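You operate a simulated robot arm through the tools that you are given. There is no shell and no other tool. Be economical: measure what you need, move in short steps, check, and stop when the job is done.

You run a simulated two-armed robot. Do the job below in one go: nothing can be reset, and whatever is moved stays where it is left.

JOB
Hold the white pot on the far end of the long table steady with one hand and put the colour bottle from the sealer table in it with the other.

It is judged by the outcome, as a careful person would: the job done as asked, and still so three seconds after it is handed in. It fails if anything else is knocked over, pushed out of place, dropped, spilled or broken.

ROBOT AND FRAMES
Two 7-joint arms with two-finger parallel grippers on one trunk, on a base that drives. Base frame: it is fixed to the floor where the robot stands at the start and does not move with it; the origin is under the middle of the robot, x ahead of it, y to its left, z up. Lengths are in mm, angles in rad, forces in N, time in s.
The left shoulder is at the start at [50, 168, 1057], the right one opposite. With the tool pointing down near the work surface each hand reaches from about 200 to 660 mm from the robot's upright axis, wherever it stands, measured 20 degrees to its own side. Places, roughly: colour bottle [1000, -3750, 750]; white pot [2500, -2250, 750]. Payload 1.57 kg a hand.
The tool frame of a hand sits at the grasp point between the pads (the TCP): z along the fingers, y along the line on which they close. The tips reach 30 mm beyond it. Largest opening 80 mm; finger width 17, thickness 12; the body of the gripper, 40 by 82 mm, starts 80 mm behind the TCP.
Orientation is told as [roll, pitch, yaw] about the base's x, y, z axes, in that order, counted from this pose: with the fingers straight down and closing along the base's y, the tool's x points along the base's -x, its y along +y and its z along -z.

CONTROLS
- The arms move only by the tool send_rows. It takes "left_increments", "right_increments" or both (then of equal length, played together; a hand with none holds still); each is a list of rows, each a list of 7 numbers: the shift along the tool's x, y, z in mm, then the turn, a rotation vector about the tool's x, y, z in rad, then the closure, from 0 (fully open) to 1 (shut). In form: [[dx, dy, dz, ax, ay, az, fingers], ...]. A call has 1 to 20 rows; each row shifts and turns the commanded pose from where the row before left it, along the tool's axes as they then stand. Rows are played at 5 a second. More than 50 mm and 0.15 rad between two rows, or a gripper value outside its range, and nothing of the call is played. Where a pose cannot be reached the arm comes as near as it can. A force on the tool above 40 N (or 10 N above the force at the start of the call, whichever is more), or a blocked arm, ends the call early, and 0.2 s more pass. The fingers move at their own pace (about 45 mm/s each) and stop on an object; they squeeze with about 29 N. The grip force told is the motor's: it shows also when the fingers shut on nothing. Time passes only in rows, and 0.2 s behind the last, so rows that do not move let the fingers close. The reply holds the time, the measured pose of the TCP, the force on the tool along the base axes, the opening and the grip force, in the units named above and with some noise, with the torque about the TCP (base axes, N m) and any sound that the robot's microphone picked up.
- Cameras (640 x 400 px; columns grow to the right, rows downward): "scene" is now at [125.2, -30.5, 1263.2]; the picture's right is [-0.21, -0.98, 0.00], its down [-0.54, 0.12, -0.83] and it looks along [0.81, -0.18, -0.55] (base axes); focal length 259 px, centre (320, 200). "left" rides on the left gripper at [72, 7, -122] in its tool frame; the picture's right is [-0.09, 1.00, 0.00], its down [-0.84, -0.08, -0.54] and it looks along [-0.54, -0.05, 0.84] (tool axes); focal length 238 px, centre (320, 200). "right" rides on the right gripper at [72, -7, -122] in its tool frame; the picture's right is [0.09, 1.00, 0.00], its down [-0.84, 0.08, -0.54] and it looks along [-0.54, 0.05, 0.84] (tool axes); focal length 238 px, centre (320, 200). There is no depth. A picture from a camera that has moved, and an enlarged one, comes with that camera's place and axes in the base frame and with its lens. The place of the scene camera against the robot may be out by one fixed shift of up to 18 mm in any direction.
- camera(camera): a new picture of that camera. No time passes.
- raise_lower(by): slides the trunk up (or, below 0, down) by that many mm; the arms and the scene camera ride with it, the base frame stays. It gives what a move gives, with no picture.
- base_move(legs): drives the robot by 1 to 6 legs, each [ahead, left, turn to the left] in mm, mm and rad, along the robot's own axes; the way and the turn of a leg run together, so that a leg with both is an arc; at most 1500 mm and 3.142 rad a leg. The arms and the cameras ride along, it lands a little off, and it stops where it bumps. It gives what a move gives.
- head_to(pan, tilt): turns the head with the scene camera to pan (to the left, within 1.396 rad either way) and tilt (down, from -0.506 to 1.204), counted from straight ahead of the robot. It gives what a move gives.
- inspect(camera, box): a new picture of the part [left, top, right, bottom] of that camera's present view, enlarged. No time passes.
- job_done(): hands the job in; it is judged then, once.

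Work in short steps. Places have to be worked out from the pictures, the camera data and where the tool is seen: move nearer, look again, correct. Check each grasp and each placing, and mend what went wrong. You have 135 turns and 114 pictures in all, those below and enlarged ones among them. Open the grippers and draw the arms clear of the work before you hand the job in, unless the task says otherwise; then end with one line.

The tools are called by a JSON object that holds its "api" and its "payload". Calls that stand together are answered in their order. send_rows: Moves the arms, as the interface text tells. Its arguments: {"type":"object","properties":{"left_increments":{"type":"array","items":{"type":"array","items":{"type":"number"}}},"right_increments":{"type":"array","items":{"type":"array","items":{"type":"number"}}}},"required":[]} The other tools are called the same way: raise_lower (by) slides the trunk up or down; base_move (legs) drives the base; head_to (pan, tilt) turns the head that bears the scene camera; camera (camera) takes a picture; inspect (camera, box) takes an enlarged picture of a part of a camera's view; job_done () hands the job in.

At the start:

```text
clock: 0.0
left_eef_pos: [495.8, 157.6, 1110.3]
left_tool_rot: [0.0, -0.001, 0.002]
left_force: [-0.3, 0.3, 0.8]
left_ft_torque: [0.0, -0.01, 0.0]
left_opening: 79.9
left_grasp_force: 0.1
right_eef_pos: [488.8, -250.9, 1103.1]
right_tool_rot: [0.0, 0.0, 0.0]
right_force: [-0.1, -0.2, -0.1]
right_ft_torque: [-0.01, -0.03, -0.01]
right_opening: 80.1
right_grasp_force: 0.1
trunk travel left (down, up): [-225.0, 218.0]
robot x, y, heading: [-0.9, 2.6, -0.001]
head pan, tilt: [-0.215, 0.586]
```

scene: 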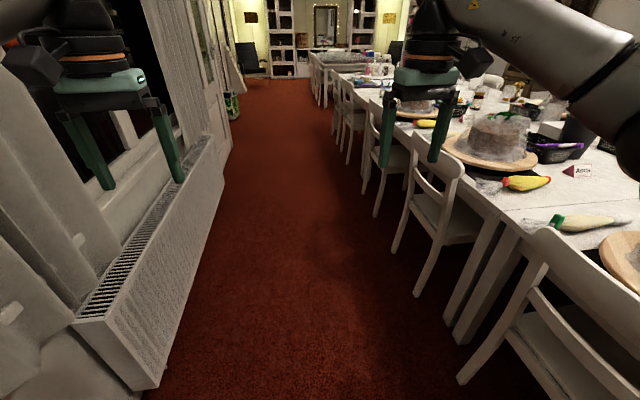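
right: 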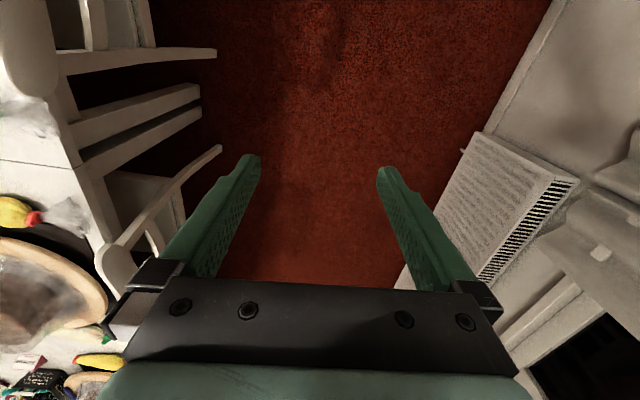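
left: 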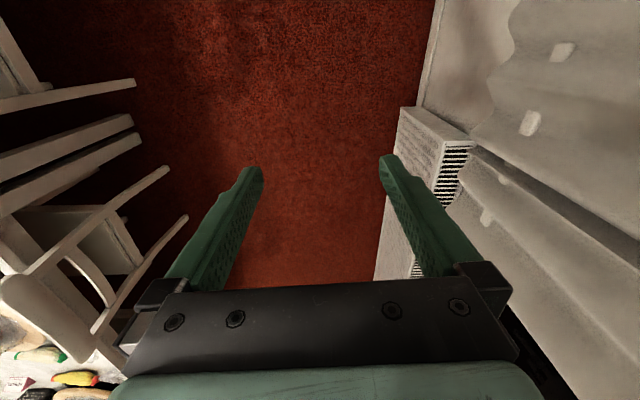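

I need a map of the room first, so I turn the head to the right and look.

{"api": "head_to", "payload": {"pan": -0.9, "tilt": 0.35}}

{"api": "camera", "payload": {"camera": "scene"}}

{"api": "head_to", "payload": {"pan": -0.2, "tilt": 0.15}}

{"api": "camera", "payload": {"camera": "scene"}}

```text
clock: 1.1
left_eef_pos: [496.2, 157.9, 1110.0]
left_tool_rot: [0.0, 0.0, 0.002]
left_force: [-0.2, 0.2, -0.5]
left_ft_torque: [0.0, 0.03, 0.02]
left_opening: 80.1
left_grasp_force: 0.1
right_eef_pos: [489.9, -251.1, 1104.9]
right_tool_rot: [0.0, 0.001, -0.001]
right_force: [-0.1, -0.5, 0.3]
right_ft_torque: [-0.03, -0.02, 0.0]
right_opening: 79.9
right_grasp_force: 0.0
trunk travel left (down, up): [-225.0, 218.0]
robot x, y, heading: [-0.9, -1.1, -0.003]
head pan, tilt: [-0.901, 0.351]
```

```text
110 pictures are left
camera scene: at [96.3, -84.5, 1284.6], right [-0.78, -0.62, 0.0], down [-0.21, 0.27, -0.94], along [0.58, -0.74, -0.34], focal length 259 px, centre (320, 200)
```

scene: 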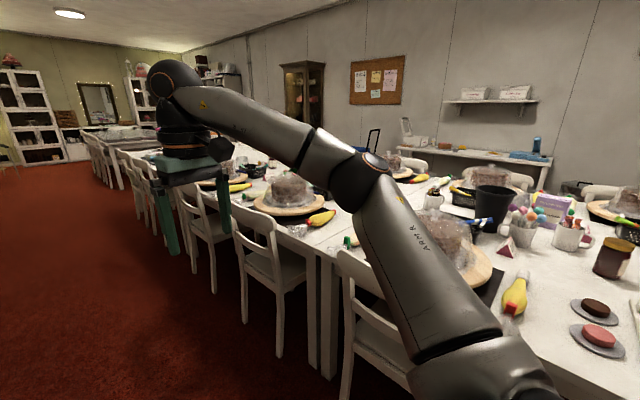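

```text
clock: 2.1
left_eef_pos: [495.9, 158.1, 1109.7]
left_tool_rot: [0.0, 0.0, 0.003]
left_force: [-0.6, -0.8, 0.1]
left_ft_torque: [-0.01, 0.05, 0.03]
left_opening: 80.1
left_grasp_force: 0.2
right_eef_pos: [490.2, -252.1, 1103.1]
right_tool_rot: [0.001, 0.0, 0.0]
right_force: [-1.6, 0.3, -0.5]
right_ft_torque: [0.0, 0.0, 0.01]
right_opening: 80.0
right_grasp_force: 0.0
trunk travel left (down, up): [-225.0, 218.0]
robot x, y, heading: [0.3, 2.2, 0.003]
head pan, tilt: [-0.201, 0.15]
```

```text
109 pictures are left
camera scene: at [129.3, -30.1, 1303.4], right [-0.2, -0.98, 0.0], down [-0.15, 0.03, -0.99], along [0.97, -0.2, -0.15], focal length 259 px, centre (320, 200)
```

scene: 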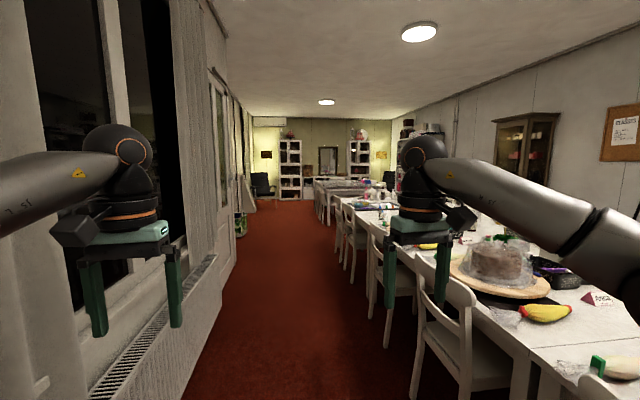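

The sealer table appears to be along the right wall beyond the long table. I look closer at the way round and the pot.

{"api": "inspect", "payload": {"camera": "scene", "box": [300, 140, 620, 340]}}

{"api": "head_to", "payload": {"pan": -1.0, "tilt": 0.25}}

{"api": "inspect", "payload": {"camera": "scene", "box": [240, 100, 560, 300]}}

{"api": "head_to", "payload": {"pan": -1.396, "tilt": 0.45}}

{"api": "camera", "payload": {"camera": "scene"}}

```text
2.00 times, centred on (460, 240) of scene
camera zoom: at [129.3, -30.1, 1303.4], right [-0.2, -0.98, 0.0], down [-0.15, 0.03, -0.99], along [0.97, -0.2, -0.15], focal length 518 px, centre (40, 120)
```

zoom: 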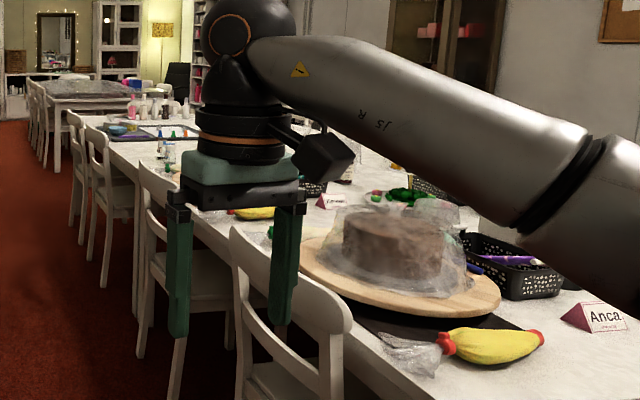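

```text
clock: 3.3
left_eef_pos: [496.2, 157.6, 1111.2]
left_tool_rot: [0.0, -0.001, 0.001]
left_force: [0.4, 0.2, 0.6]
left_ft_torque: [-0.02, 0.02, 0.0]
left_opening: 80.2
left_grasp_force: 0.1
right_eef_pos: [489.5, -250.7, 1104.1]
right_tool_rot: [0.001, 0.0, 0.0]
right_force: [0.2, 0.2, -0.5]
right_ft_torque: [0.0, 0.02, 0.0]
right_opening: 80.1
right_grasp_force: 0.1
trunk travel left (down, up): [-225.0, 218.0]
robot x, y, heading: [-0.7, 0.9, -0.0]
head pan, tilt: [-1.0, 0.25]
```

```text
2.00 times, centred on (400, 200) of scene
camera zoom: at [88.9, -90.2, 1294.1], right [-0.84, -0.54, 0.0], down [-0.13, 0.21, -0.97], along [0.52, -0.82, -0.25], focal length 518 px, centre (160, 200)
```

zoom: 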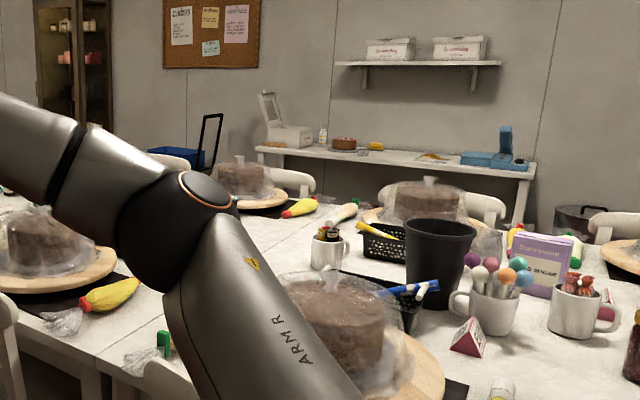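

```text
clock: 4.1
left_eef_pos: [495.3, 156.1, 1110.5]
left_tool_rot: [0.0, 0.0, 0.003]
left_force: [0.1, 0.4, -0.1]
left_ft_torque: [-0.01, -0.01, 0.0]
left_opening: 79.8
left_grasp_force: 0.1
right_eef_pos: [489.4, -251.0, 1103.7]
right_tool_rot: [0.0, 0.002, 0.001]
right_force: [-0.9, -0.1, 0.5]
right_ft_torque: [-0.03, -0.01, 0.02]
right_opening: 80.0
right_grasp_force: 0.0
trunk travel left (down, up): [-225.0, 218.0]
robot x, y, heading: [-2.5, -0.3, -0.001]
head pan, tilt: [-1.396, 0.45]
```

```text
106 pictures are left
camera scene: at [54.4, -102.1, 1275.5], right [-0.98, -0.17, 0.0], down [-0.08, 0.43, -0.9], along [0.16, -0.89, -0.43], focal length 259 px, centre (320, 200)
```

scene: 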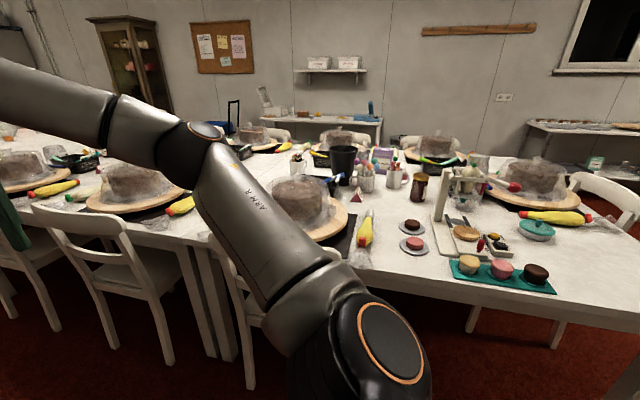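

The colour bottle (white, yellow label) stands beside the sealer on the wall table, past the long table. I turn right in place to see whether there's a way round its near end.

{"api": "base_move", "payload": {"legs": [[0, 0, -1.0]]}}

{"api": "camera", "payload": {"camera": "scene"}}

```text
clock: 7.1
left_eef_pos: [400.4, -331.3, 1110.2]
left_tool_rot: [0.0, 0.001, -0.996]
left_force: [0.0, 0.6, -0.9]
left_ft_torque: [0.02, -0.01, 0.01]
left_opening: 79.9
left_grasp_force: 0.1
right_eef_pos: [53.9, -548.3, 1104.0]
right_tool_rot: [0.0, 0.001, -0.998]
right_force: [-0.2, 0.5, 0.4]
right_ft_torque: [0.03, -0.02, 0.03]
right_opening: 80.2
right_grasp_force: 0.1
trunk travel left (down, up): [-225.0, 218.0]
robot x, y, heading: [-0.8, -2.9, -0.994]
head pan, tilt: [-1.396, 0.45]
```

```text
105 pictures are left
camera scene: at [-47.4, -107.8, 1275.4], right [-0.68, 0.73, 0.0], down [0.32, 0.3, -0.9], along [-0.66, -0.61, -0.44], focal length 259 px, centre (320, 200)
```

scene: 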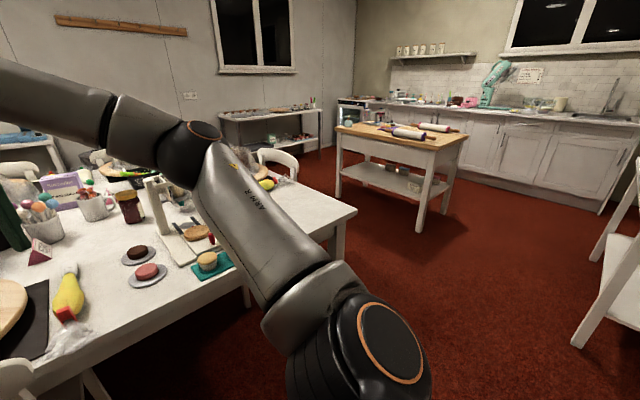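

The near end of the table (x≈-870) has a clear gap before the island (x≈-2050). I turn to face -y and drive round through that gap.

{"api": "base_move", "payload": {"legs": [[0, 0, -0.577], [200, -1400, 0], [1000, 0, 0]]}}

{"api": "head_to", "payload": {"pan": 0.5, "tilt": 0.5}}

{"api": "camera", "payload": {"camera": "scene"}}

```text
clock: 25.9
left_eef_pos: [-1244.9, -1704.1, 1110.8]
left_tool_rot: [-0.001, 0.0, -1.574]
left_force: [0.0, -0.3, 0.3]
left_ft_torque: [0.04, 0.0, 0.03]
left_opening: 79.9
left_grasp_force: 0.1
right_eef_pos: [-1653.8, -1697.7, 1104.7]
right_tool_rot: [0.001, 0.001, -1.574]
right_force: [-0.9, -0.3, -1.1]
right_ft_torque: [0.03, -0.01, -0.02]
right_opening: 79.9
right_grasp_force: 0.0
trunk travel left (down, up): [-225.0, 218.0]
robot x, y, heading: [-1400.4, -1210.4, -1.571]
head pan, tilt: [-1.396, 0.45]
```

```text
clock: 27.8
left_eef_pos: [-1244.3, -1705.5, 1109.9]
left_tool_rot: [-0.001, -0.001, -1.572]
left_force: [-0.4, 0.7, -0.5]
left_ft_torque: [0.03, -0.01, -0.01]
left_opening: 79.9
left_grasp_force: 0.0
right_eef_pos: [-1653.2, -1698.6, 1104.3]
right_tool_rot: [0.001, 0.0, -1.573]
right_force: [-0.1, 0.4, -0.6]
right_ft_torque: [-0.01, 0.0, -0.02]
right_opening: 79.8
right_grasp_force: 0.0
trunk travel left (down, up): [-225.0, 218.0]
robot x, y, heading: [-1401.2, -1211.5, -1.57]
head pan, tilt: [0.499, 0.499]
```

```text
104 pictures are left
camera scene: at [-1358.6, -1340.6, 1271.0], right [-0.88, -0.48, 0.0], down [-0.23, 0.42, -0.88], along [0.42, -0.77, -0.48], focal length 259 px, centre (320, 200)
```

scene: 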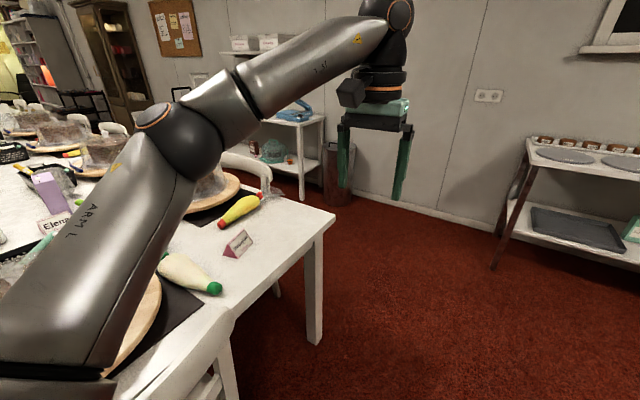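

The way ahead is clear to y≈-3500. I go forward to y≈-2600 and look along the aisle.

{"api": "base_move", "payload": {"legs": [[1400, 0, 0]]}}

{"api": "head_to", "payload": {"pan": 1.3, "tilt": 0.35}}

{"api": "camera", "payload": {"camera": "scene"}}

```text
clock: 34.8
left_eef_pos: [-1244.8, -3098.8, 1109.9]
left_tool_rot: [0.0, 0.001, -1.57]
left_force: [-0.5, 1.1, -0.4]
left_ft_torque: [-0.02, 0.01, 0.01]
left_opening: 80.1
left_grasp_force: 0.0
right_eef_pos: [-1654.2, -3093.0, 1104.4]
right_tool_rot: [0.001, 0.001, -1.573]
right_force: [1.1, 1.0, 0.3]
right_ft_torque: [0.01, 0.03, -0.04]
right_opening: 80.0
right_grasp_force: 0.1
trunk travel left (down, up): [-225.0, 218.0]
robot x, y, heading: [-1401.3, -2600.8, -1.572]
head pan, tilt: [0.499, 0.499]
```

```text
clock: 35.9
left_eef_pos: [-1245.1, -3098.4, 1110.6]
left_tool_rot: [-0.001, -0.001, -1.569]
left_force: [0.2, 0.5, 0.7]
left_ft_torque: [-0.03, 0.0, 0.01]
left_opening: 80.4
left_grasp_force: 0.0
right_eef_pos: [-1654.3, -3091.7, 1103.8]
right_tool_rot: [0.0, 0.0, -1.57]
right_force: [0.4, -0.2, 0.0]
right_ft_torque: [-0.04, -0.02, -0.01]
right_opening: 79.9
right_grasp_force: 0.2
trunk travel left (down, up): [-225.0, 218.0]
robot x, y, heading: [-1398.5, -2604.5, -1.572]
head pan, tilt: [1.3, 0.351]
```

```text
103 pictures are left
camera scene: at [-1313.9, -2679.1, 1284.7], right [-0.27, -0.96, 0.0], down [-0.33, 0.09, -0.94], along [0.9, -0.25, -0.34], focal length 259 px, centre (320, 200)
```

scene: 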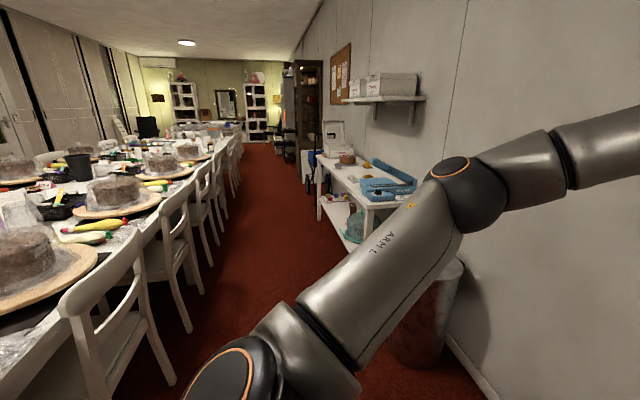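

The aisle is free: chairs out to y≈-2250, sealer-table front at y≈-3400, x from 0 to 1400. I strafe along the aisle to x≈700 at y≈-2780.

{"api": "base_move", "payload": {"legs": [[180, 1050, 0], [0, 1050, 0]]}}

{"api": "head_to", "payload": {"pan": 0.3, "tilt": 0.5}}

{"api": "camera", "payload": {"camera": "scene"}}

```text
clock: 54.5
left_eef_pos: [862.2, -3274.6, 1111.1]
left_tool_rot: [0.0, 0.0, -1.561]
left_force: [-0.5, -0.3, 0.2]
left_ft_torque: [0.01, 0.0, -0.04]
left_opening: 79.8
left_grasp_force: 0.1
right_eef_pos: [451.5, -3271.2, 1103.6]
right_tool_rot: [-0.001, -0.001, -1.564]
right_force: [-0.4, 0.3, -0.2]
right_ft_torque: [0.01, 0.01, 0.01]
right_opening: 79.8
right_grasp_force: 0.0
trunk travel left (down, up): [-225.0, 218.0]
robot x, y, heading: [699.4, -2781.6, -1.561]
head pan, tilt: [1.3, 0.351]
```

```text
clock: 55.8
left_eef_pos: [861.3, -3275.9, 1110.2]
left_tool_rot: [-0.001, 0.0, -1.563]
left_force: [-0.6, 0.1, 0.0]
left_ft_torque: [0.03, 0.01, 0.01]
left_opening: 80.1
left_grasp_force: 0.0
right_eef_pos: [452.7, -3271.8, 1104.6]
right_tool_rot: [0.001, 0.001, -1.562]
right_force: [-1.1, 0.0, -0.3]
right_ft_torque: [0.02, 0.03, -0.02]
right_opening: 80.0
right_grasp_force: 0.1
trunk travel left (down, up): [-225.0, 218.0]
robot x, y, heading: [701.5, -2779.7, -1.559]
head pan, tilt: [0.3, 0.499]
```

```text
102 pictures are left
camera scene: at [727.3, -2918.3, 1271.0], right [-0.95, -0.3, 0.0], down [-0.15, 0.46, -0.88], along [0.27, -0.84, -0.48], focal length 259 px, centre (320, 200)
```

scene: 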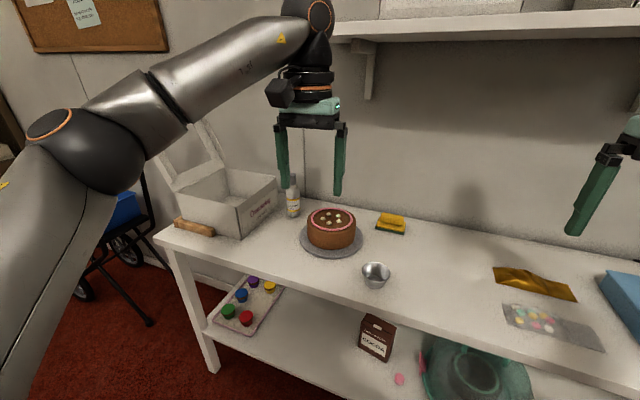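

The bottle stands near (1080, -3685), between the box and the cake. I look down to see how close the base can come to the table, and enlarge the bottle.

{"api": "inspect", "payload": {"camera": "scene", "box": [200, 130, 420, 270]}}

{"api": "head_to", "payload": {"pan": 0, "tilt": 1.204}}

{"api": "camera", "payload": {"camera": "scene"}}

```text
2.86 times, centred on (310, 200) of scene
camera zoom: at [727.3, -2918.3, 1271.0], right [-0.95, -0.3, 0.0], down [-0.15, 0.46, -0.88], along [0.27, -0.84, -0.48], focal length 739 px, centre (349, 200)
```

zoom: 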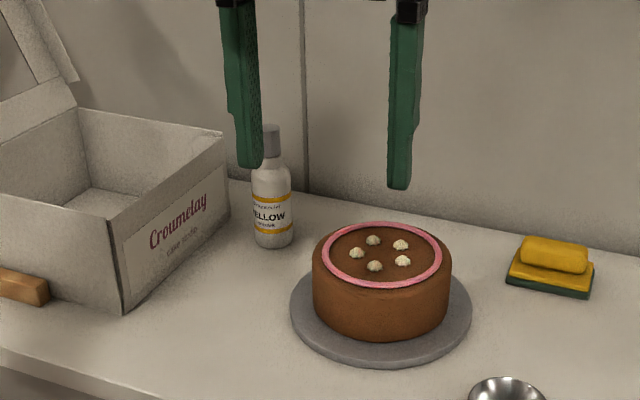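

```text
clock: 56.9
left_eef_pos: [861.5, -3275.1, 1109.4]
left_tool_rot: [0.0, 0.0, -1.562]
left_force: [-0.3, 0.2, 0.6]
left_ft_torque: [0.02, 0.04, 0.05]
left_opening: 79.9
left_grasp_force: 0.1
right_eef_pos: [452.6, -3272.0, 1104.6]
right_tool_rot: [0.001, 0.0, -1.563]
right_force: [0.3, 0.2, -0.3]
right_ft_torque: [0.01, 0.0, -0.02]
right_opening: 79.8
right_grasp_force: 0.0
trunk travel left (down, up): [-225.0, 218.0]
robot x, y, heading: [699.9, -2777.0, -1.561]
head pan, tilt: [0.0, 1.201]
```

```text
100 pictures are left
camera scene: at [700.1, -2887.5, 1217.3], right [-1.0, -0.01, 0.0], down [-0.01, 0.93, -0.36], along [0.0, -0.36, -0.93], focal length 259 px, centre (320, 200)
```

scene: 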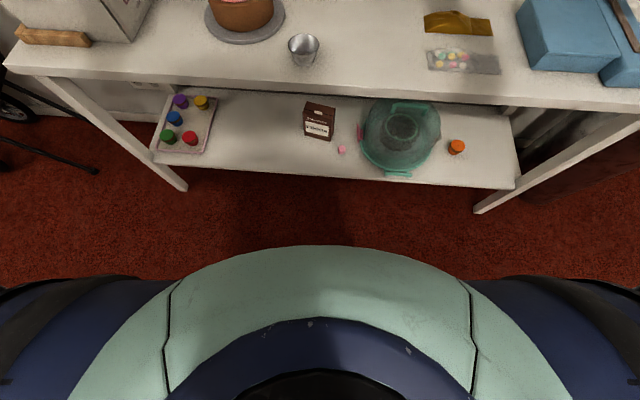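

The base front is about 300–345 mm ahead of its axis, and the table front is at about -3320, so I can stand at y≈-2960. I move there with the left arm lined up on the bottle.

{"api": "base_move", "payload": {"legs": [[0, 180, 0], [180, 0, 0]]}}

{"api": "camera", "payload": {"camera": "scene"}}

{"api": "camera", "payload": {"camera": "left"}}

```text
clock: 60.2
left_eef_pos: [1038.5, -3445.7, 1110.8]
left_tool_rot: [0.0, 0.0, -1.567]
left_force: [0.7, 0.1, -0.5]
left_ft_torque: [-0.03, 0.02, 0.0]
left_opening: 80.1
left_grasp_force: 0.0
right_eef_pos: [629.0, -3436.5, 1102.3]
right_tool_rot: [-0.007, 0.004, -1.557]
right_force: [-1.0, -0.2, 0.2]
right_ft_torque: [-0.02, -0.04, 0.03]
right_opening: 80.0
right_grasp_force: 0.0
trunk travel left (down, up): [-225.0, 218.0]
robot x, y, heading: [883.0, -2953.9, -1.57]
head pan, tilt: [0.0, 1.201]
stopped in leg 2: the robot was blocked; the commanded pose is now the measured one
```

```text
99 pictures are left
camera scene: at [878.2, -3056.6, 1217.8], right [-1.0, 0.0, 0.0], down [0.0, 0.93, -0.37], along [0.0, -0.37, -0.93], focal length 259 px, centre (320, 200)
```

scene: 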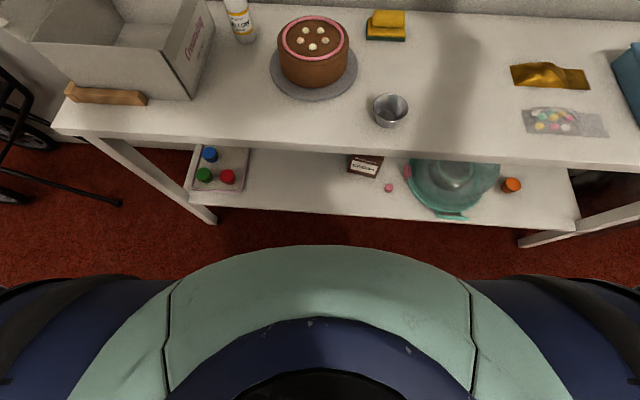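

```text
98 pictures are left
camera left: at [1044.4, -3373.1, 1233.0], right [1.0, -0.09, 0.0], down [-0.07, -0.84, 0.54], along [-0.05, -0.54, -0.84], focal length 238 px, centre (320, 200)
```

left: 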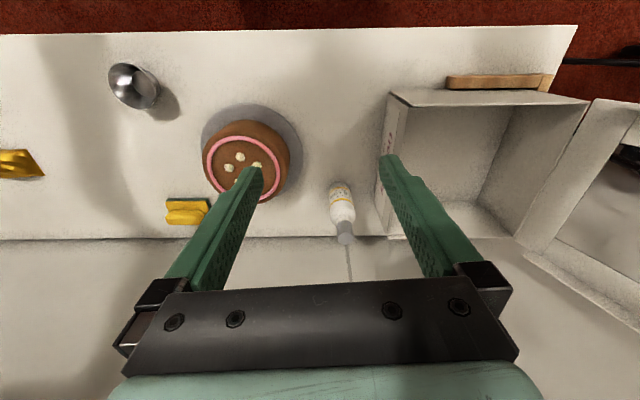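

The base touched something at y≈-2954 (a small bump), so I back off 8 mm. Then I reach the left hand out, staying high, to above y≈-3590 for a nearer look.

{"api": "base_move", "payload": {"legs": [[-8, 0, 0]]}}

{"api": "send_rows", "payload": {"left_increments": [[-35, 5, 0, 0, 0, 0, 0], [-35, 5, 0, 0, 0, 0, 0], [-35, 5, 0, 0, 0, 0, 0], [-35, 0, 0, 0, 0, 0, 0], [0, 0, 0, 0, 0, 0, 0]]}}

{"api": "camera", "payload": {"camera": "left"}}

{"api": "camera", "payload": {"camera": "scene"}}

```text
clock: 61.0
left_eef_pos: [1040.4, -3440.5, 1110.6]
left_tool_rot: [0.0, 0.0, -1.567]
left_force: [0.7, 0.1, -0.2]
left_ft_torque: [-0.02, 0.02, 0.02]
left_opening: 80.0
left_grasp_force: 0.0
right_eef_pos: [632.4, -3432.8, 1101.5]
right_tool_rot: [-0.007, 0.008, -1.557]
right_force: [0.6, 0.9, 0.2]
right_ft_torque: [0.0, -0.01, -0.04]
right_opening: 79.8
right_grasp_force: 0.0
trunk travel left (down, up): [-225.0, 218.0]
robot x, y, heading: [882.1, -2943.9, -1.568]
head pan, tilt: [0.0, 1.201]
```

```text
clock: 62.2
left_eef_pos: [1048.1, -3508.1, 1109.1]
left_tool_rot: [0.001, 0.002, -1.565]
left_force: [0.3, 0.6, 0.2]
left_ft_torque: [-0.02, -0.02, 0.0]
left_opening: 79.8
left_grasp_force: 0.1
left hand out of reach, approached as far as the arm can: row 3, 4
right_eef_pos: [632.4, -3433.0, 1102.8]
right_tool_rot: [-0.009, 0.009, -1.556]
right_force: [-0.6, 0.5, 0.4]
right_ft_torque: [0.0, 0.03, -0.02]
right_opening: 79.9
right_grasp_force: 0.1
trunk travel left (down, up): [-225.0, 218.0]
robot x, y, heading: [881.8, -2947.8, -1.567]
head pan, tilt: [0.0, 1.201]
```

```text
97 pictures are left
camera left: at [1055.8, -3436.4, 1230.3], right [1.0, -0.09, 0.0], down [-0.07, -0.84, 0.54], along [-0.05, -0.54, -0.84], focal length 238 px, centre (320, 200)
```

left: 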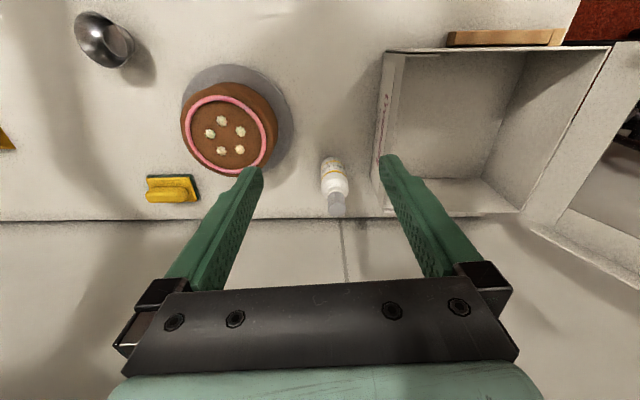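

```text
96 pictures are left
camera scene: at [879.3, -3052.6, 1217.3], right [-1.0, 0.0, 0.0], down [0.0, 0.93, -0.36], along [0.0, -0.36, -0.93], focal length 259 px, centre (320, 200)
```

scene: 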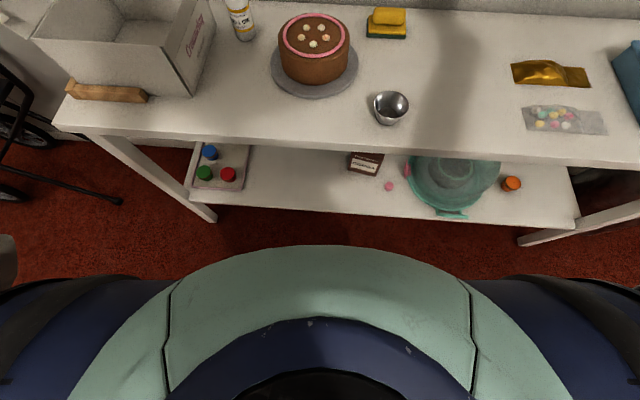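

The arm tops out at y≈-3510 with the tool vertical at this height, and two-view sighting puts the bottle near (1062, -3645), top at about z 955. Before choosing a grip height I want to see the pot, so I back off, turn left and look.

{"api": "base_move", "payload": {"legs": [[-180, 0, 0], [0, 0, 0.8]]}}

{"api": "head_to", "payload": {"pan": 1.2, "tilt": 0.3}}

{"api": "camera", "payload": {"camera": "scene"}}

```text
clock: 65.8
left_eef_pos: [1399.3, -3040.5, 1107.5]
left_tool_rot: [0.0, 0.002, -0.773]
left_force: [1.3, 0.3, 0.3]
left_ft_torque: [-0.03, -0.03, -0.02]
left_opening: 80.0
left_grasp_force: 0.0
right_eef_pos: [1052.9, -3284.8, 1100.8]
right_tool_rot: [-0.009, 0.008, -0.766]
right_force: [-0.5, 0.6, 1.6]
right_ft_torque: [0.02, 0.03, 0.02]
right_opening: 80.0
right_grasp_force: 0.2
trunk travel left (down, up): [-225.0, 218.0]
robot x, y, heading: [880.9, -2764.5, -0.777]
head pan, tilt: [0.0, 1.201]
```

```text
clock: 67.2
left_eef_pos: [1398.6, -3039.9, 1109.2]
left_tool_rot: [-0.001, 0.0, -0.773]
left_force: [0.2, 0.0, 0.0]
left_ft_torque: [-0.01, -0.02, -0.02]
left_opening: 80.0
left_grasp_force: 0.1
right_eef_pos: [1053.3, -3285.0, 1102.0]
right_tool_rot: [-0.009, 0.007, -0.764]
right_force: [0.3, 0.6, -0.1]
right_ft_torque: [0.03, -0.03, 0.0]
right_opening: 79.8
right_grasp_force: 0.1
trunk travel left (down, up): [-225.0, 218.0]
robot x, y, heading: [878.5, -2762.8, -0.772]
head pan, tilt: [1.201, 0.3]
```

```text
95 pictures are left
camera scene: at [992.1, -2766.1, 1289.3], right [0.41, -0.91, 0.0], down [-0.27, -0.12, -0.96], along [0.87, 0.39, -0.3], focal length 259 px, centre (320, 200)
```

scene: 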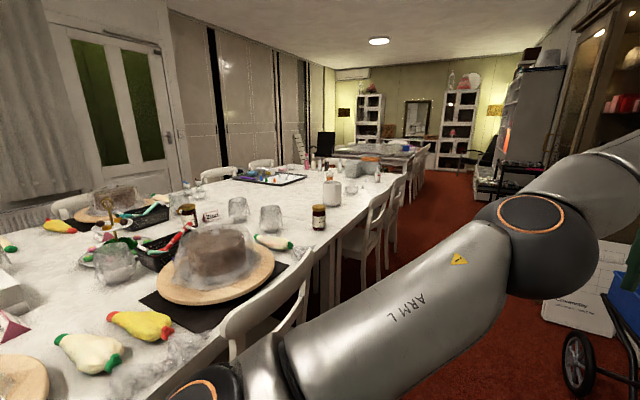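

{"api": "inspect", "payload": {"camera": "scene", "box": [260, 130, 440, 245]}}

```text
3.48 times, centred on (350, 188) of scene
camera zoom: at [992.1, -2766.1, 1289.3], right [0.41, -0.91, 0.0], down [-0.27, -0.12, -0.96], along [0.87, 0.39, -0.3], focal length 900 px, centre (216, 244)
```

zoom: 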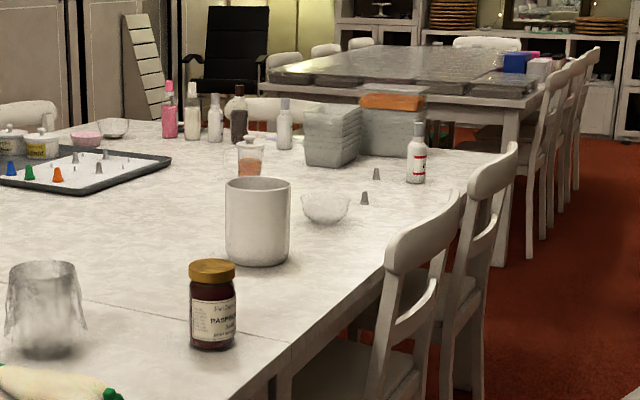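

The white pot is cylindrical, about 120 mm wide and 160 mm high, near (2458, -2190). It is nearly as deep as the bottle is tall, so I'll grip the bottle by cap and neck, with the fingers tilted forward. Now I return to the bottle.

{"api": "base_move", "payload": {"legs": [[0, 0, -0.798], [175, 0, 0]]}}

{"api": "head_to", "payload": {"pan": 0.35, "tilt": 0.6}}

{"api": "send_rows", "payload": {"left_increments": [[0, 0, 0, 0, -0.12, 0, 0], [0, 0, 0, 0, -0.12, 0, 0], [0, 0, 0, 0, -0.12, 0, 0], [0, 0, 0, 0, -0.12, 0, 0], [0, 0, 0, 0, -0.12, 0, 0], [0, 0, 0, 0, 0, 0, 0]]}}

{"api": "camera", "payload": {"camera": "left"}}

{"api": "camera", "payload": {"camera": "scene"}}

```text
clock: 70.7
left_eef_pos: [1043.1, -3504.2, 1108.3]
left_tool_rot: [-0.001, 0.003, -1.575]
left_force: [-0.7, 0.3, 0.2]
left_ft_torque: [0.03, -0.01, 0.04]
left_opening: 79.8
left_grasp_force: 0.0
right_eef_pos: [624.8, -3424.6, 1100.5]
right_tool_rot: [-0.009, 0.007, -1.563]
right_force: [0.2, -0.4, 0.2]
right_ft_torque: [0.05, -0.01, 0.02]
right_opening: 79.8
right_grasp_force: 0.2
trunk travel left (down, up): [-225.0, 218.0]
robot x, y, heading: [878.0, -2936.0, -1.577]
head pan, tilt: [1.201, 0.3]
```

```text
clock: 71.9
left_eef_pos: [1043.0, -3502.7, 1108.9]
left_tool_rot: [-0.001, 0.002, -1.575]
left_force: [0.8, 0.0, 0.4]
left_ft_torque: [0.0, -0.01, -0.04]
left_opening: 79.9
left_grasp_force: 0.1
right_eef_pos: [625.6, -3424.0, 1101.2]
right_tool_rot: [-0.009, 0.007, -1.565]
right_force: [-0.5, -1.0, 1.2]
right_ft_torque: [-0.01, -0.03, -0.04]
right_opening: 80.1
right_grasp_force: 0.1
trunk travel left (down, up): [-225.0, 218.0]
robot x, y, heading: [881.0, -2938.3, -1.58]
head pan, tilt: [0.351, 0.6]
```

```text
clock: 73.3
left_eef_pos: [1042.6, -3503.2, 1107.5]
left_tool_rot: [-0.002, -0.6, -1.573]
left_force: [0.8, -0.3, 0.6]
left_ft_torque: [0.01, -0.02, -0.01]
left_opening: 79.9
left_grasp_force: 0.1
right_eef_pos: [625.5, -3423.5, 1101.6]
right_tool_rot: [-0.009, 0.008, -1.565]
right_force: [0.6, 0.3, 0.1]
right_ft_torque: [0.02, 0.0, 0.01]
right_opening: 79.9
right_grasp_force: 0.0
trunk travel left (down, up): [-225.0, 218.0]
robot x, y, heading: [879.7, -2936.2, -1.578]
head pan, tilt: [0.351, 0.6]
```

```text
93 pictures are left
camera left: at [1050.1, -3374.8, 1168.5], right [1.0, -0.08, 0.05], down [-0.08, -0.38, 0.92], along [-0.05, -0.92, -0.39], focal length 238 px, centre (320, 200)
```

left: 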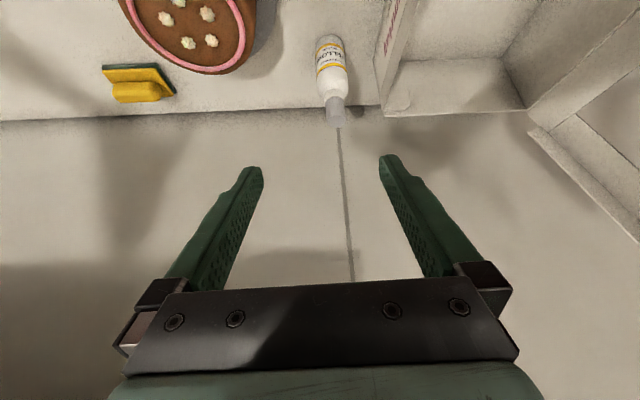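

```text
92 pictures are left
camera scene: at [907.2, -3073.2, 1261.9], right [-0.94, -0.34, 0.0], down [-0.19, 0.53, -0.83], along [0.28, -0.78, -0.56], focal length 259 px, centre (320, 200)
```

scene: 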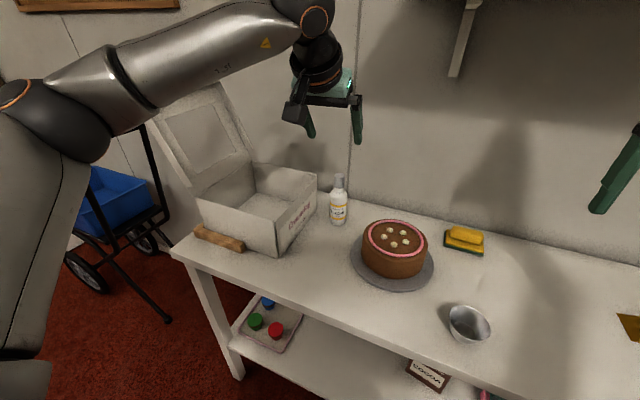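

Both cameras agree: the cap top is at about (1063, -3642, 939), and it lies nearly along the tool axis. I advance 150 mm along it, shift 20 mm sideways, and look.

{"api": "send_rows", "payload": {"left_increments": [[-2, 7, 0, 0, 0, 0, 0], [-2, 7, 30, 0, 0, 0, 0], [-2, 6, 40, 0, 0, 0, 0], [0, 0, 40, 0, 0, 0, 0], [0, 0, 40, 0, 0, 0, 0], [0, 0, 0, 0, 0, 0, 0]]}}

{"api": "camera", "payload": {"camera": "left"}}

{"api": "inspect", "payload": {"camera": "scene", "box": [220, 60, 440, 260]}}

```text
clock: 74.7
left_eef_pos: [1063.3, -3593.1, 989.2]
left_tool_rot: [-0.001, -0.599, -1.573]
left_force: [0.2, 0.2, 0.2]
left_ft_torque: [-0.02, 0.02, 0.01]
left_opening: 80.0
left_grasp_force: 0.1
right_eef_pos: [625.6, -3425.2, 1101.8]
right_tool_rot: [-0.01, 0.007, -1.567]
right_force: [0.0, 1.2, 0.5]
right_ft_torque: [-0.01, 0.03, 0.01]
right_opening: 80.2
right_grasp_force: 0.0
trunk travel left (down, up): [-225.0, 218.0]
robot x, y, heading: [876.1, -2938.0, -1.575]
head pan, tilt: [0.351, 0.6]
```

```text
91 pictures are left
camera left: at [1070.2, -3464.8, 1048.1], right [1.0, -0.08, 0.05], down [-0.08, -0.38, 0.92], along [-0.05, -0.92, -0.39], focal length 238 px, centre (320, 200)
```

left: 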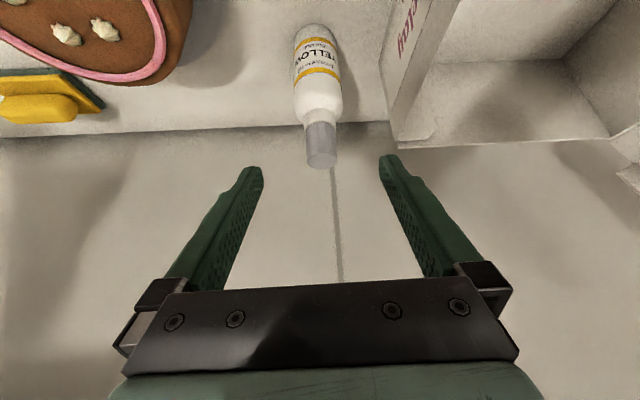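

```text
2.00 times, centred on (330, 160) of scene
camera zoom: at [907.3, -3073.1, 1261.9], right [-0.94, -0.34, 0.0], down [-0.19, 0.53, -0.83], along [0.28, -0.78, -0.56], focal length 518 px, centre (300, 280)
```

zoom: 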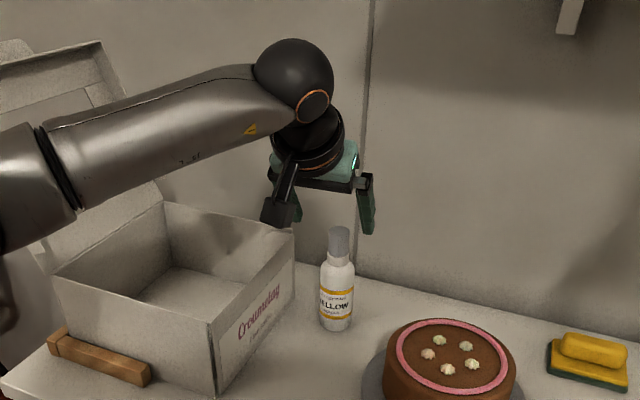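

The cap is centred between the fingers and sits about 70 mm ahead along the tool axis. I advance 87 mm so the TCP lies about 20 mm below the cap top.

{"api": "send_rows", "payload": {"left_increments": [[0, 0, 25, 0, 0, 0, 0], [0, 0, 25, 0, 0, 0, 0], [0, 0, 20, 0, 0, 0, 0], [0, 0, 17, 0, 0, 0, 0], [0, 0, 0, 0, 0, 0, 0]]}}

{"api": "camera", "payload": {"camera": "left"}}

{"api": "inspect", "payload": {"camera": "scene", "box": [260, 110, 420, 250]}}

```text
clock: 75.9
left_eef_pos: [1060.7, -3641.2, 916.4]
left_tool_rot: [0.0, -0.598, -1.574]
left_force: [0.7, 0.6, -0.4]
left_ft_torque: [-0.01, -0.02, -0.01]
left_opening: 79.9
left_grasp_force: 0.1
right_eef_pos: [626.5, -3424.7, 1101.6]
right_tool_rot: [-0.01, 0.006, -1.566]
right_force: [0.2, -0.6, 0.7]
right_ft_torque: [0.01, 0.0, -0.03]
right_opening: 80.1
right_grasp_force: 0.0
trunk travel left (down, up): [-225.0, 218.0]
robot x, y, heading: [881.4, -2938.9, -1.578]
head pan, tilt: [0.351, 0.6]
```

```text
89 pictures are left
camera left: at [1068.6, -3513.6, 976.0], right [1.0, -0.08, 0.05], down [-0.08, -0.39, 0.92], along [-0.05, -0.92, -0.39], focal length 238 px, centre (320, 200)
```

left: 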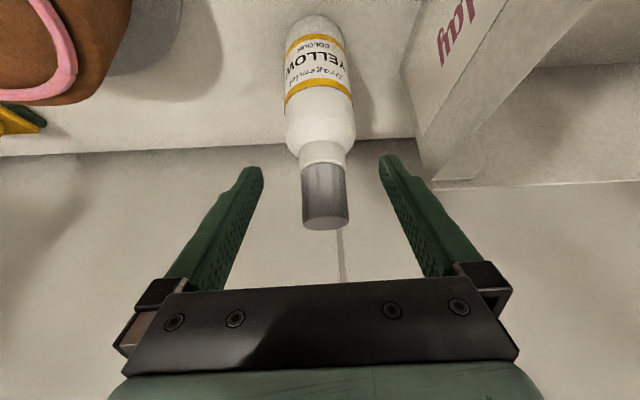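

```text
2.86 times, centred on (340, 180) of scene
camera zoom: at [907.3, -3073.1, 1261.9], right [-0.94, -0.34, 0.0], down [-0.19, 0.53, -0.83], along [0.28, -0.78, -0.56], focal length 739 px, centre (263, 257)
```

zoom: 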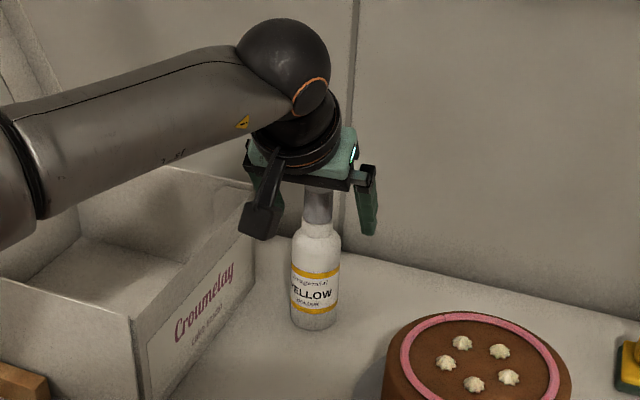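

"YELLOW colour" is on the label, and the cap sits between the pads at TCP depth. I shift 3 mm and close.

{"api": "send_rows", "payload": {"left_increments": [[0, 3, 0, 0, 0, 0, 0], [0, 0, 0, 0, 0, 0, 0.4], [0, 0, 0, 0, 0, 0, 1], [0, 0, 0, 0, 0, 0, 1], [0, 0, 0, 0, 0, 0, 1], [0, 0, 0, 0, 0, 0, 1]]}}

{"api": "camera", "payload": {"camera": "left"}}

```text
clock: 77.3
left_eef_pos: [1065.1, -3642.3, 916.6]
left_tool_rot: [0.0, -0.599, -1.575]
left_force: [-1.8, -1.1, 0.9]
left_ft_torque: [-0.02, 0.06, -0.01]
left_opening: 29.1
left_grasp_force: 29.0
right_eef_pos: [626.0, -3424.5, 1102.0]
right_tool_rot: [-0.009, 0.007, -1.566]
right_force: [0.0, 0.9, 1.0]
right_ft_torque: [-0.02, 0.03, 0.0]
right_opening: 79.7
right_grasp_force: 0.0
trunk travel left (down, up): [-225.0, 218.0]
robot x, y, heading: [881.0, -2938.5, -1.574]
head pan, tilt: [0.351, 0.6]
```

```text
87 pictures are left
camera left: at [1071.8, -3513.6, 976.3], right [1.0, -0.08, 0.05], down [-0.08, -0.39, 0.92], along [-0.05, -0.92, -0.39], focal length 238 px, centre (320, 200)
```

left: 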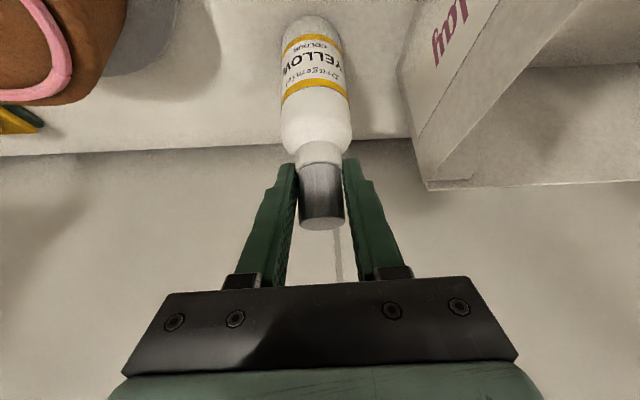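

The cap is held (29 mm, 29 N). I lift 70 mm straight up and check.

{"api": "send_rows", "payload": {"left_increments": [[-5.6, 0, -8.2, 0, 0, 0, 1], [-11.3, 0, -16.5, 0, 0, 0, 1], [-11.3, 0, -16.5, 0, 0, 0, 1], [-11.3, 0, -16.5, 0, 0, 0, 1], [0, 0, 0, 0, 0, 0, 1]]}}

{"api": "camera", "payload": {"camera": "scene"}}

```text
clock: 78.5
left_eef_pos: [1066.6, -3642.1, 987.5]
left_tool_rot: [0.001, -0.601, -1.575]
left_force: [-0.1, -0.3, -0.3]
left_ft_torque: [-0.05, 0.0, -0.02]
left_opening: 29.0
left_grasp_force: 28.4
right_eef_pos: [626.3, -3424.5, 1101.4]
right_tool_rot: [-0.008, 0.007, -1.568]
right_force: [0.2, -0.2, 0.3]
right_ft_torque: [0.0, 0.01, 0.01]
right_opening: 79.8
right_grasp_force: 0.1
trunk travel left (down, up): [-225.0, 218.0]
robot x, y, heading: [879.1, -2937.3, -1.574]
head pan, tilt: [0.351, 0.6]
```

```text
86 pictures are left
camera scene: at [907.3, -3073.3, 1261.9], right [-0.94, -0.34, 0.0], down [-0.19, 0.53, -0.82], along [0.28, -0.78, -0.57], focal length 259 px, centre (320, 200)
```

scene: 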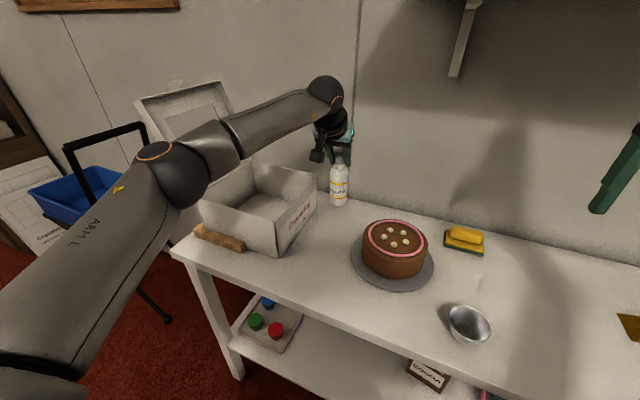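

The bottle came up with the gripper. I lift further and then draw it back toward the robot.

{"api": "send_rows", "payload": {"left_increments": [[-17, 0, -24.8, 0, 0, 0, 1], [-17, 0, -24.8, 0, 0, 0, 1], [-2, 0, -38, 0, 0, 0, 1], [8, 0, -42, 0, 0, 0, 1], [8, 0, -42, 0, 0, 0, 1], [8, 0, -42, 0, 0, 0, 1], [25, 0, -17, 0, 0, 0, 1], [25, 0, -17, 0, 0, 0, 1], [0, 0, 0, 0, 0, 0, 1]]}}

{"api": "camera", "payload": {"camera": "scene"}}

{"api": "camera", "payload": {"camera": "left"}}

```text
clock: 80.5
left_eef_pos: [1067.6, -3469.7, 1169.9]
left_tool_rot: [0.0, -0.599, -1.573]
left_force: [0.3, -0.8, -1.7]
left_ft_torque: [0.01, 0.01, 0.0]
left_opening: 29.0
left_grasp_force: 29.0
right_eef_pos: [625.5, -3424.3, 1101.9]
right_tool_rot: [-0.009, 0.006, -1.564]
right_force: [0.0, -0.2, 0.1]
right_ft_torque: [-0.01, -0.05, 0.03]
right_opening: 80.0
right_grasp_force: 0.1
trunk travel left (down, up): [-225.0, 218.0]
robot x, y, heading: [879.5, -2937.9, -1.578]
head pan, tilt: [0.351, 0.6]
```

```text
85 pictures are left
camera scene: at [907.3, -3073.3, 1261.9], right [-0.94, -0.34, 0.0], down [-0.19, 0.53, -0.82], along [0.28, -0.78, -0.57], focal length 259 px, centre (320, 200)
```

scene: 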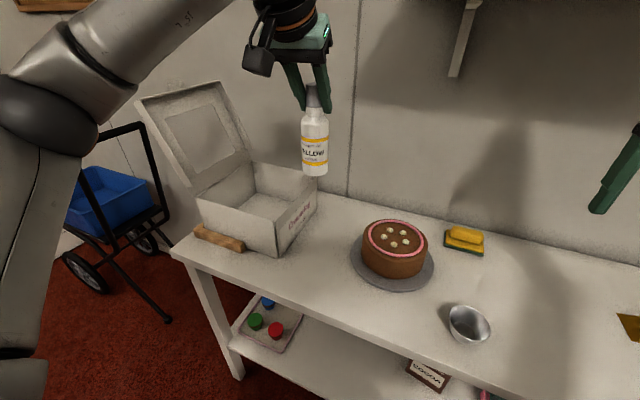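

```text
84 pictures are left
camera left: at [1073.9, -3342.0, 1229.4], right [1.0, -0.08, 0.05], down [-0.08, -0.39, 0.92], along [-0.05, -0.92, -0.39], focal length 238 px, centre (320, 200)
```

left: 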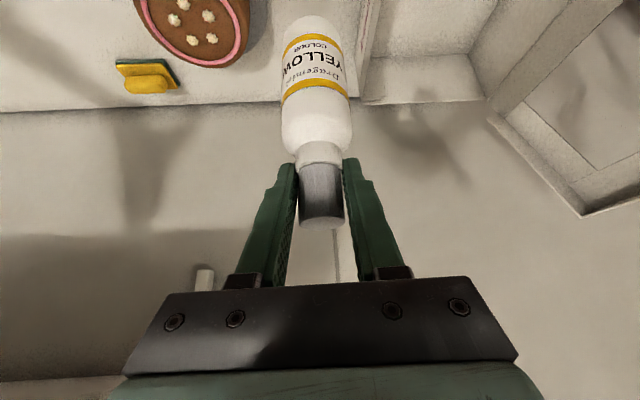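

The bottle is firmly held and hangs upright. I back off from the table and turn left to face along the aisle (+x).

{"api": "base_move", "payload": {"legs": [[-110, 0, 0], [0, 0, 1.57]]}}

{"api": "head_to", "payload": {"pan": 0.1, "tilt": 0.45}}

{"api": "camera", "payload": {"camera": "scene"}}

```text
clock: 85.5
left_eef_pos: [1412.1, -2644.2, 1168.4]
left_tool_rot: [-0.001, -0.597, -0.009]
left_force: [0.4, -0.6, -0.8]
left_ft_torque: [0.0, 0.01, 0.0]
left_opening: 28.9
left_grasp_force: 28.4
right_eef_pos: [1363.9, -3085.4, 1101.7]
right_tool_rot: [-0.009, 0.009, -0.003]
right_force: [-0.4, 1.2, 0.0]
right_ft_torque: [0.02, -0.03, 0.02]
right_opening: 79.8
right_grasp_force: 0.0
trunk travel left (down, up): [-225.0, 218.0]
robot x, y, heading: [878.1, -2829.2, -0.012]
head pan, tilt: [0.351, 0.6]
```

```text
clock: 86.3
left_eef_pos: [1411.8, -2643.8, 1168.9]
left_tool_rot: [-0.001, -0.597, -0.011]
left_force: [-0.9, 0.3, -0.3]
left_ft_torque: [0.01, 0.03, 0.03]
left_opening: 28.8
left_grasp_force: 28.8
right_eef_pos: [1363.6, -3086.0, 1101.5]
right_tool_rot: [-0.01, 0.007, -0.001]
right_force: [0.5, 1.0, -0.2]
right_ft_torque: [0.0, 0.02, 0.03]
right_opening: 79.8
right_grasp_force: 0.1
trunk travel left (down, up): [-225.0, 218.0]
robot x, y, heading: [877.1, -2828.4, -0.009]
head pan, tilt: [0.099, 0.45]
```

```text
83 pictures are left
camera scene: at [1009.9, -2832.4, 1275.4], right [0.09, -1.0, 0.0], down [-0.43, -0.04, -0.9], along [0.9, 0.08, -0.44], focal length 259 px, centre (320, 200)
```

scene: 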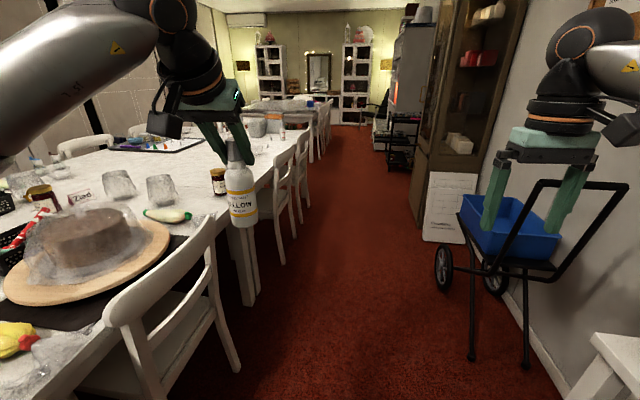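

The aisle is clear between the chair backs (y≈-2510) and the cart (y≈-3500). I drive along at y≈-2930 to x≈2440 and turn to face the pot.

{"api": "base_move", "payload": {"legs": [[1000, -90, 0], [563, 0, 0], [0, 0, 1.58]]}}

{"api": "head_to", "payload": {"pan": 0.0, "tilt": 0.55}}

{"api": "camera", "payload": {"camera": "scene"}}

{"api": "head_to", "payload": {"pan": 0.0, "tilt": 1.204}}

{"api": "camera", "payload": {"camera": "scene"}}

```text
clock: 98.2
left_eef_pos: [2261.6, -2406.7, 1168.8]
left_tool_rot: [-0.001, -0.598, 1.566]
left_force: [-0.3, -1.3, 0.0]
left_ft_torque: [-0.05, 0.04, 0.02]
left_opening: 28.9
left_grasp_force: 29.2
right_eef_pos: [2702.4, -2452.7, 1100.3]
right_tool_rot: [-0.009, 0.007, 1.576]
right_force: [0.7, 0.4, 0.1]
right_ft_torque: [0.0, 0.0, 0.03]
right_opening: 80.1
right_grasp_force: 0.0
trunk travel left (down, up): [-225.0, 218.0]
robot x, y, heading: [2448.3, -2940.2, 1.563]
head pan, tilt: [0.099, 0.45]
```

```text
clock: 98.8
left_eef_pos: [2261.5, -2408.3, 1169.4]
left_tool_rot: [0.0, -0.599, 1.567]
left_force: [-0.4, 0.8, 0.5]
left_ft_torque: [-0.01, 0.03, -0.01]
left_opening: 28.8
left_grasp_force: 29.3
right_eef_pos: [2703.5, -2453.1, 1101.4]
right_tool_rot: [-0.01, 0.006, 1.574]
right_force: [-0.2, -0.7, 0.3]
right_ft_torque: [0.03, 0.01, -0.01]
right_opening: 79.7
right_grasp_force: 0.1
trunk travel left (down, up): [-225.0, 218.0]
robot x, y, heading: [2452.0, -2940.2, 1.564]
head pan, tilt: [0.0, 0.55]
```

```text
82 pictures are left
camera scene: at [2448.2, -2820.8, 1266.4], right [1.0, -0.01, 0.0], down [0.0, -0.52, -0.85], along [0.01, 0.85, -0.52], focal length 259 px, centre (320, 200)
```

scene: 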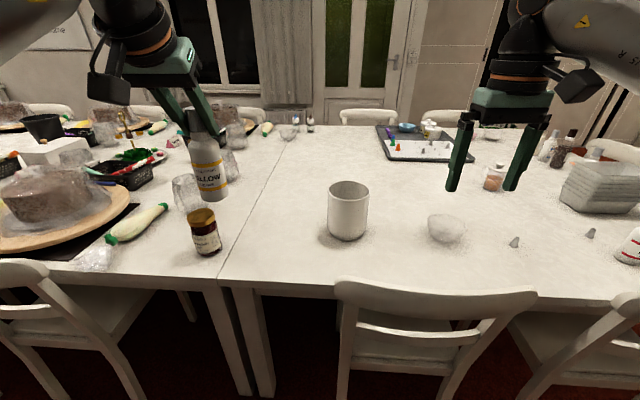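

```text
clock: 99.9
left_eef_pos: [2262.2, -2407.1, 1169.5]
left_tool_rot: [0.001, -0.601, 1.568]
left_force: [-0.1, 0.0, -0.8]
left_ft_torque: [-0.07, 0.02, 0.01]
left_opening: 28.9
left_grasp_force: 28.7
right_eef_pos: [2703.6, -2454.3, 1100.4]
right_tool_rot: [-0.008, 0.007, 1.576]
right_force: [0.6, -0.1, -0.5]
right_ft_torque: [0.01, -0.01, 0.04]
right_opening: 79.9
right_grasp_force: 0.0
trunk travel left (down, up): [-225.0, 218.0]
robot x, y, heading: [2447.6, -2938.2, 1.566]
head pan, tilt: [0.0, 1.201]
```

```text
81 pictures are left
camera scene: at [2448.0, -2854.6, 1217.3], right [1.0, -0.01, 0.0], down [-0.01, -0.93, -0.36], along [0.0, 0.36, -0.93], focal length 259 px, centre (320, 200)
```

scene: 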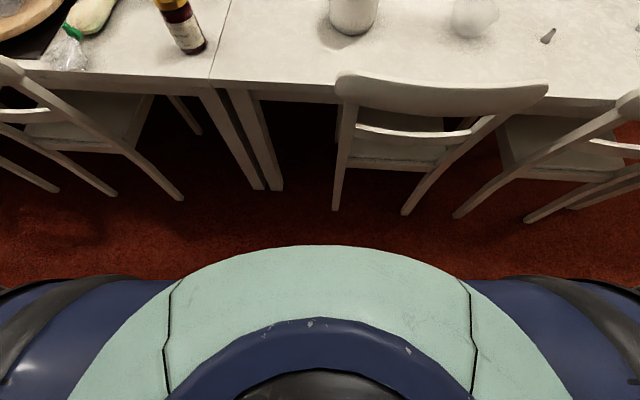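

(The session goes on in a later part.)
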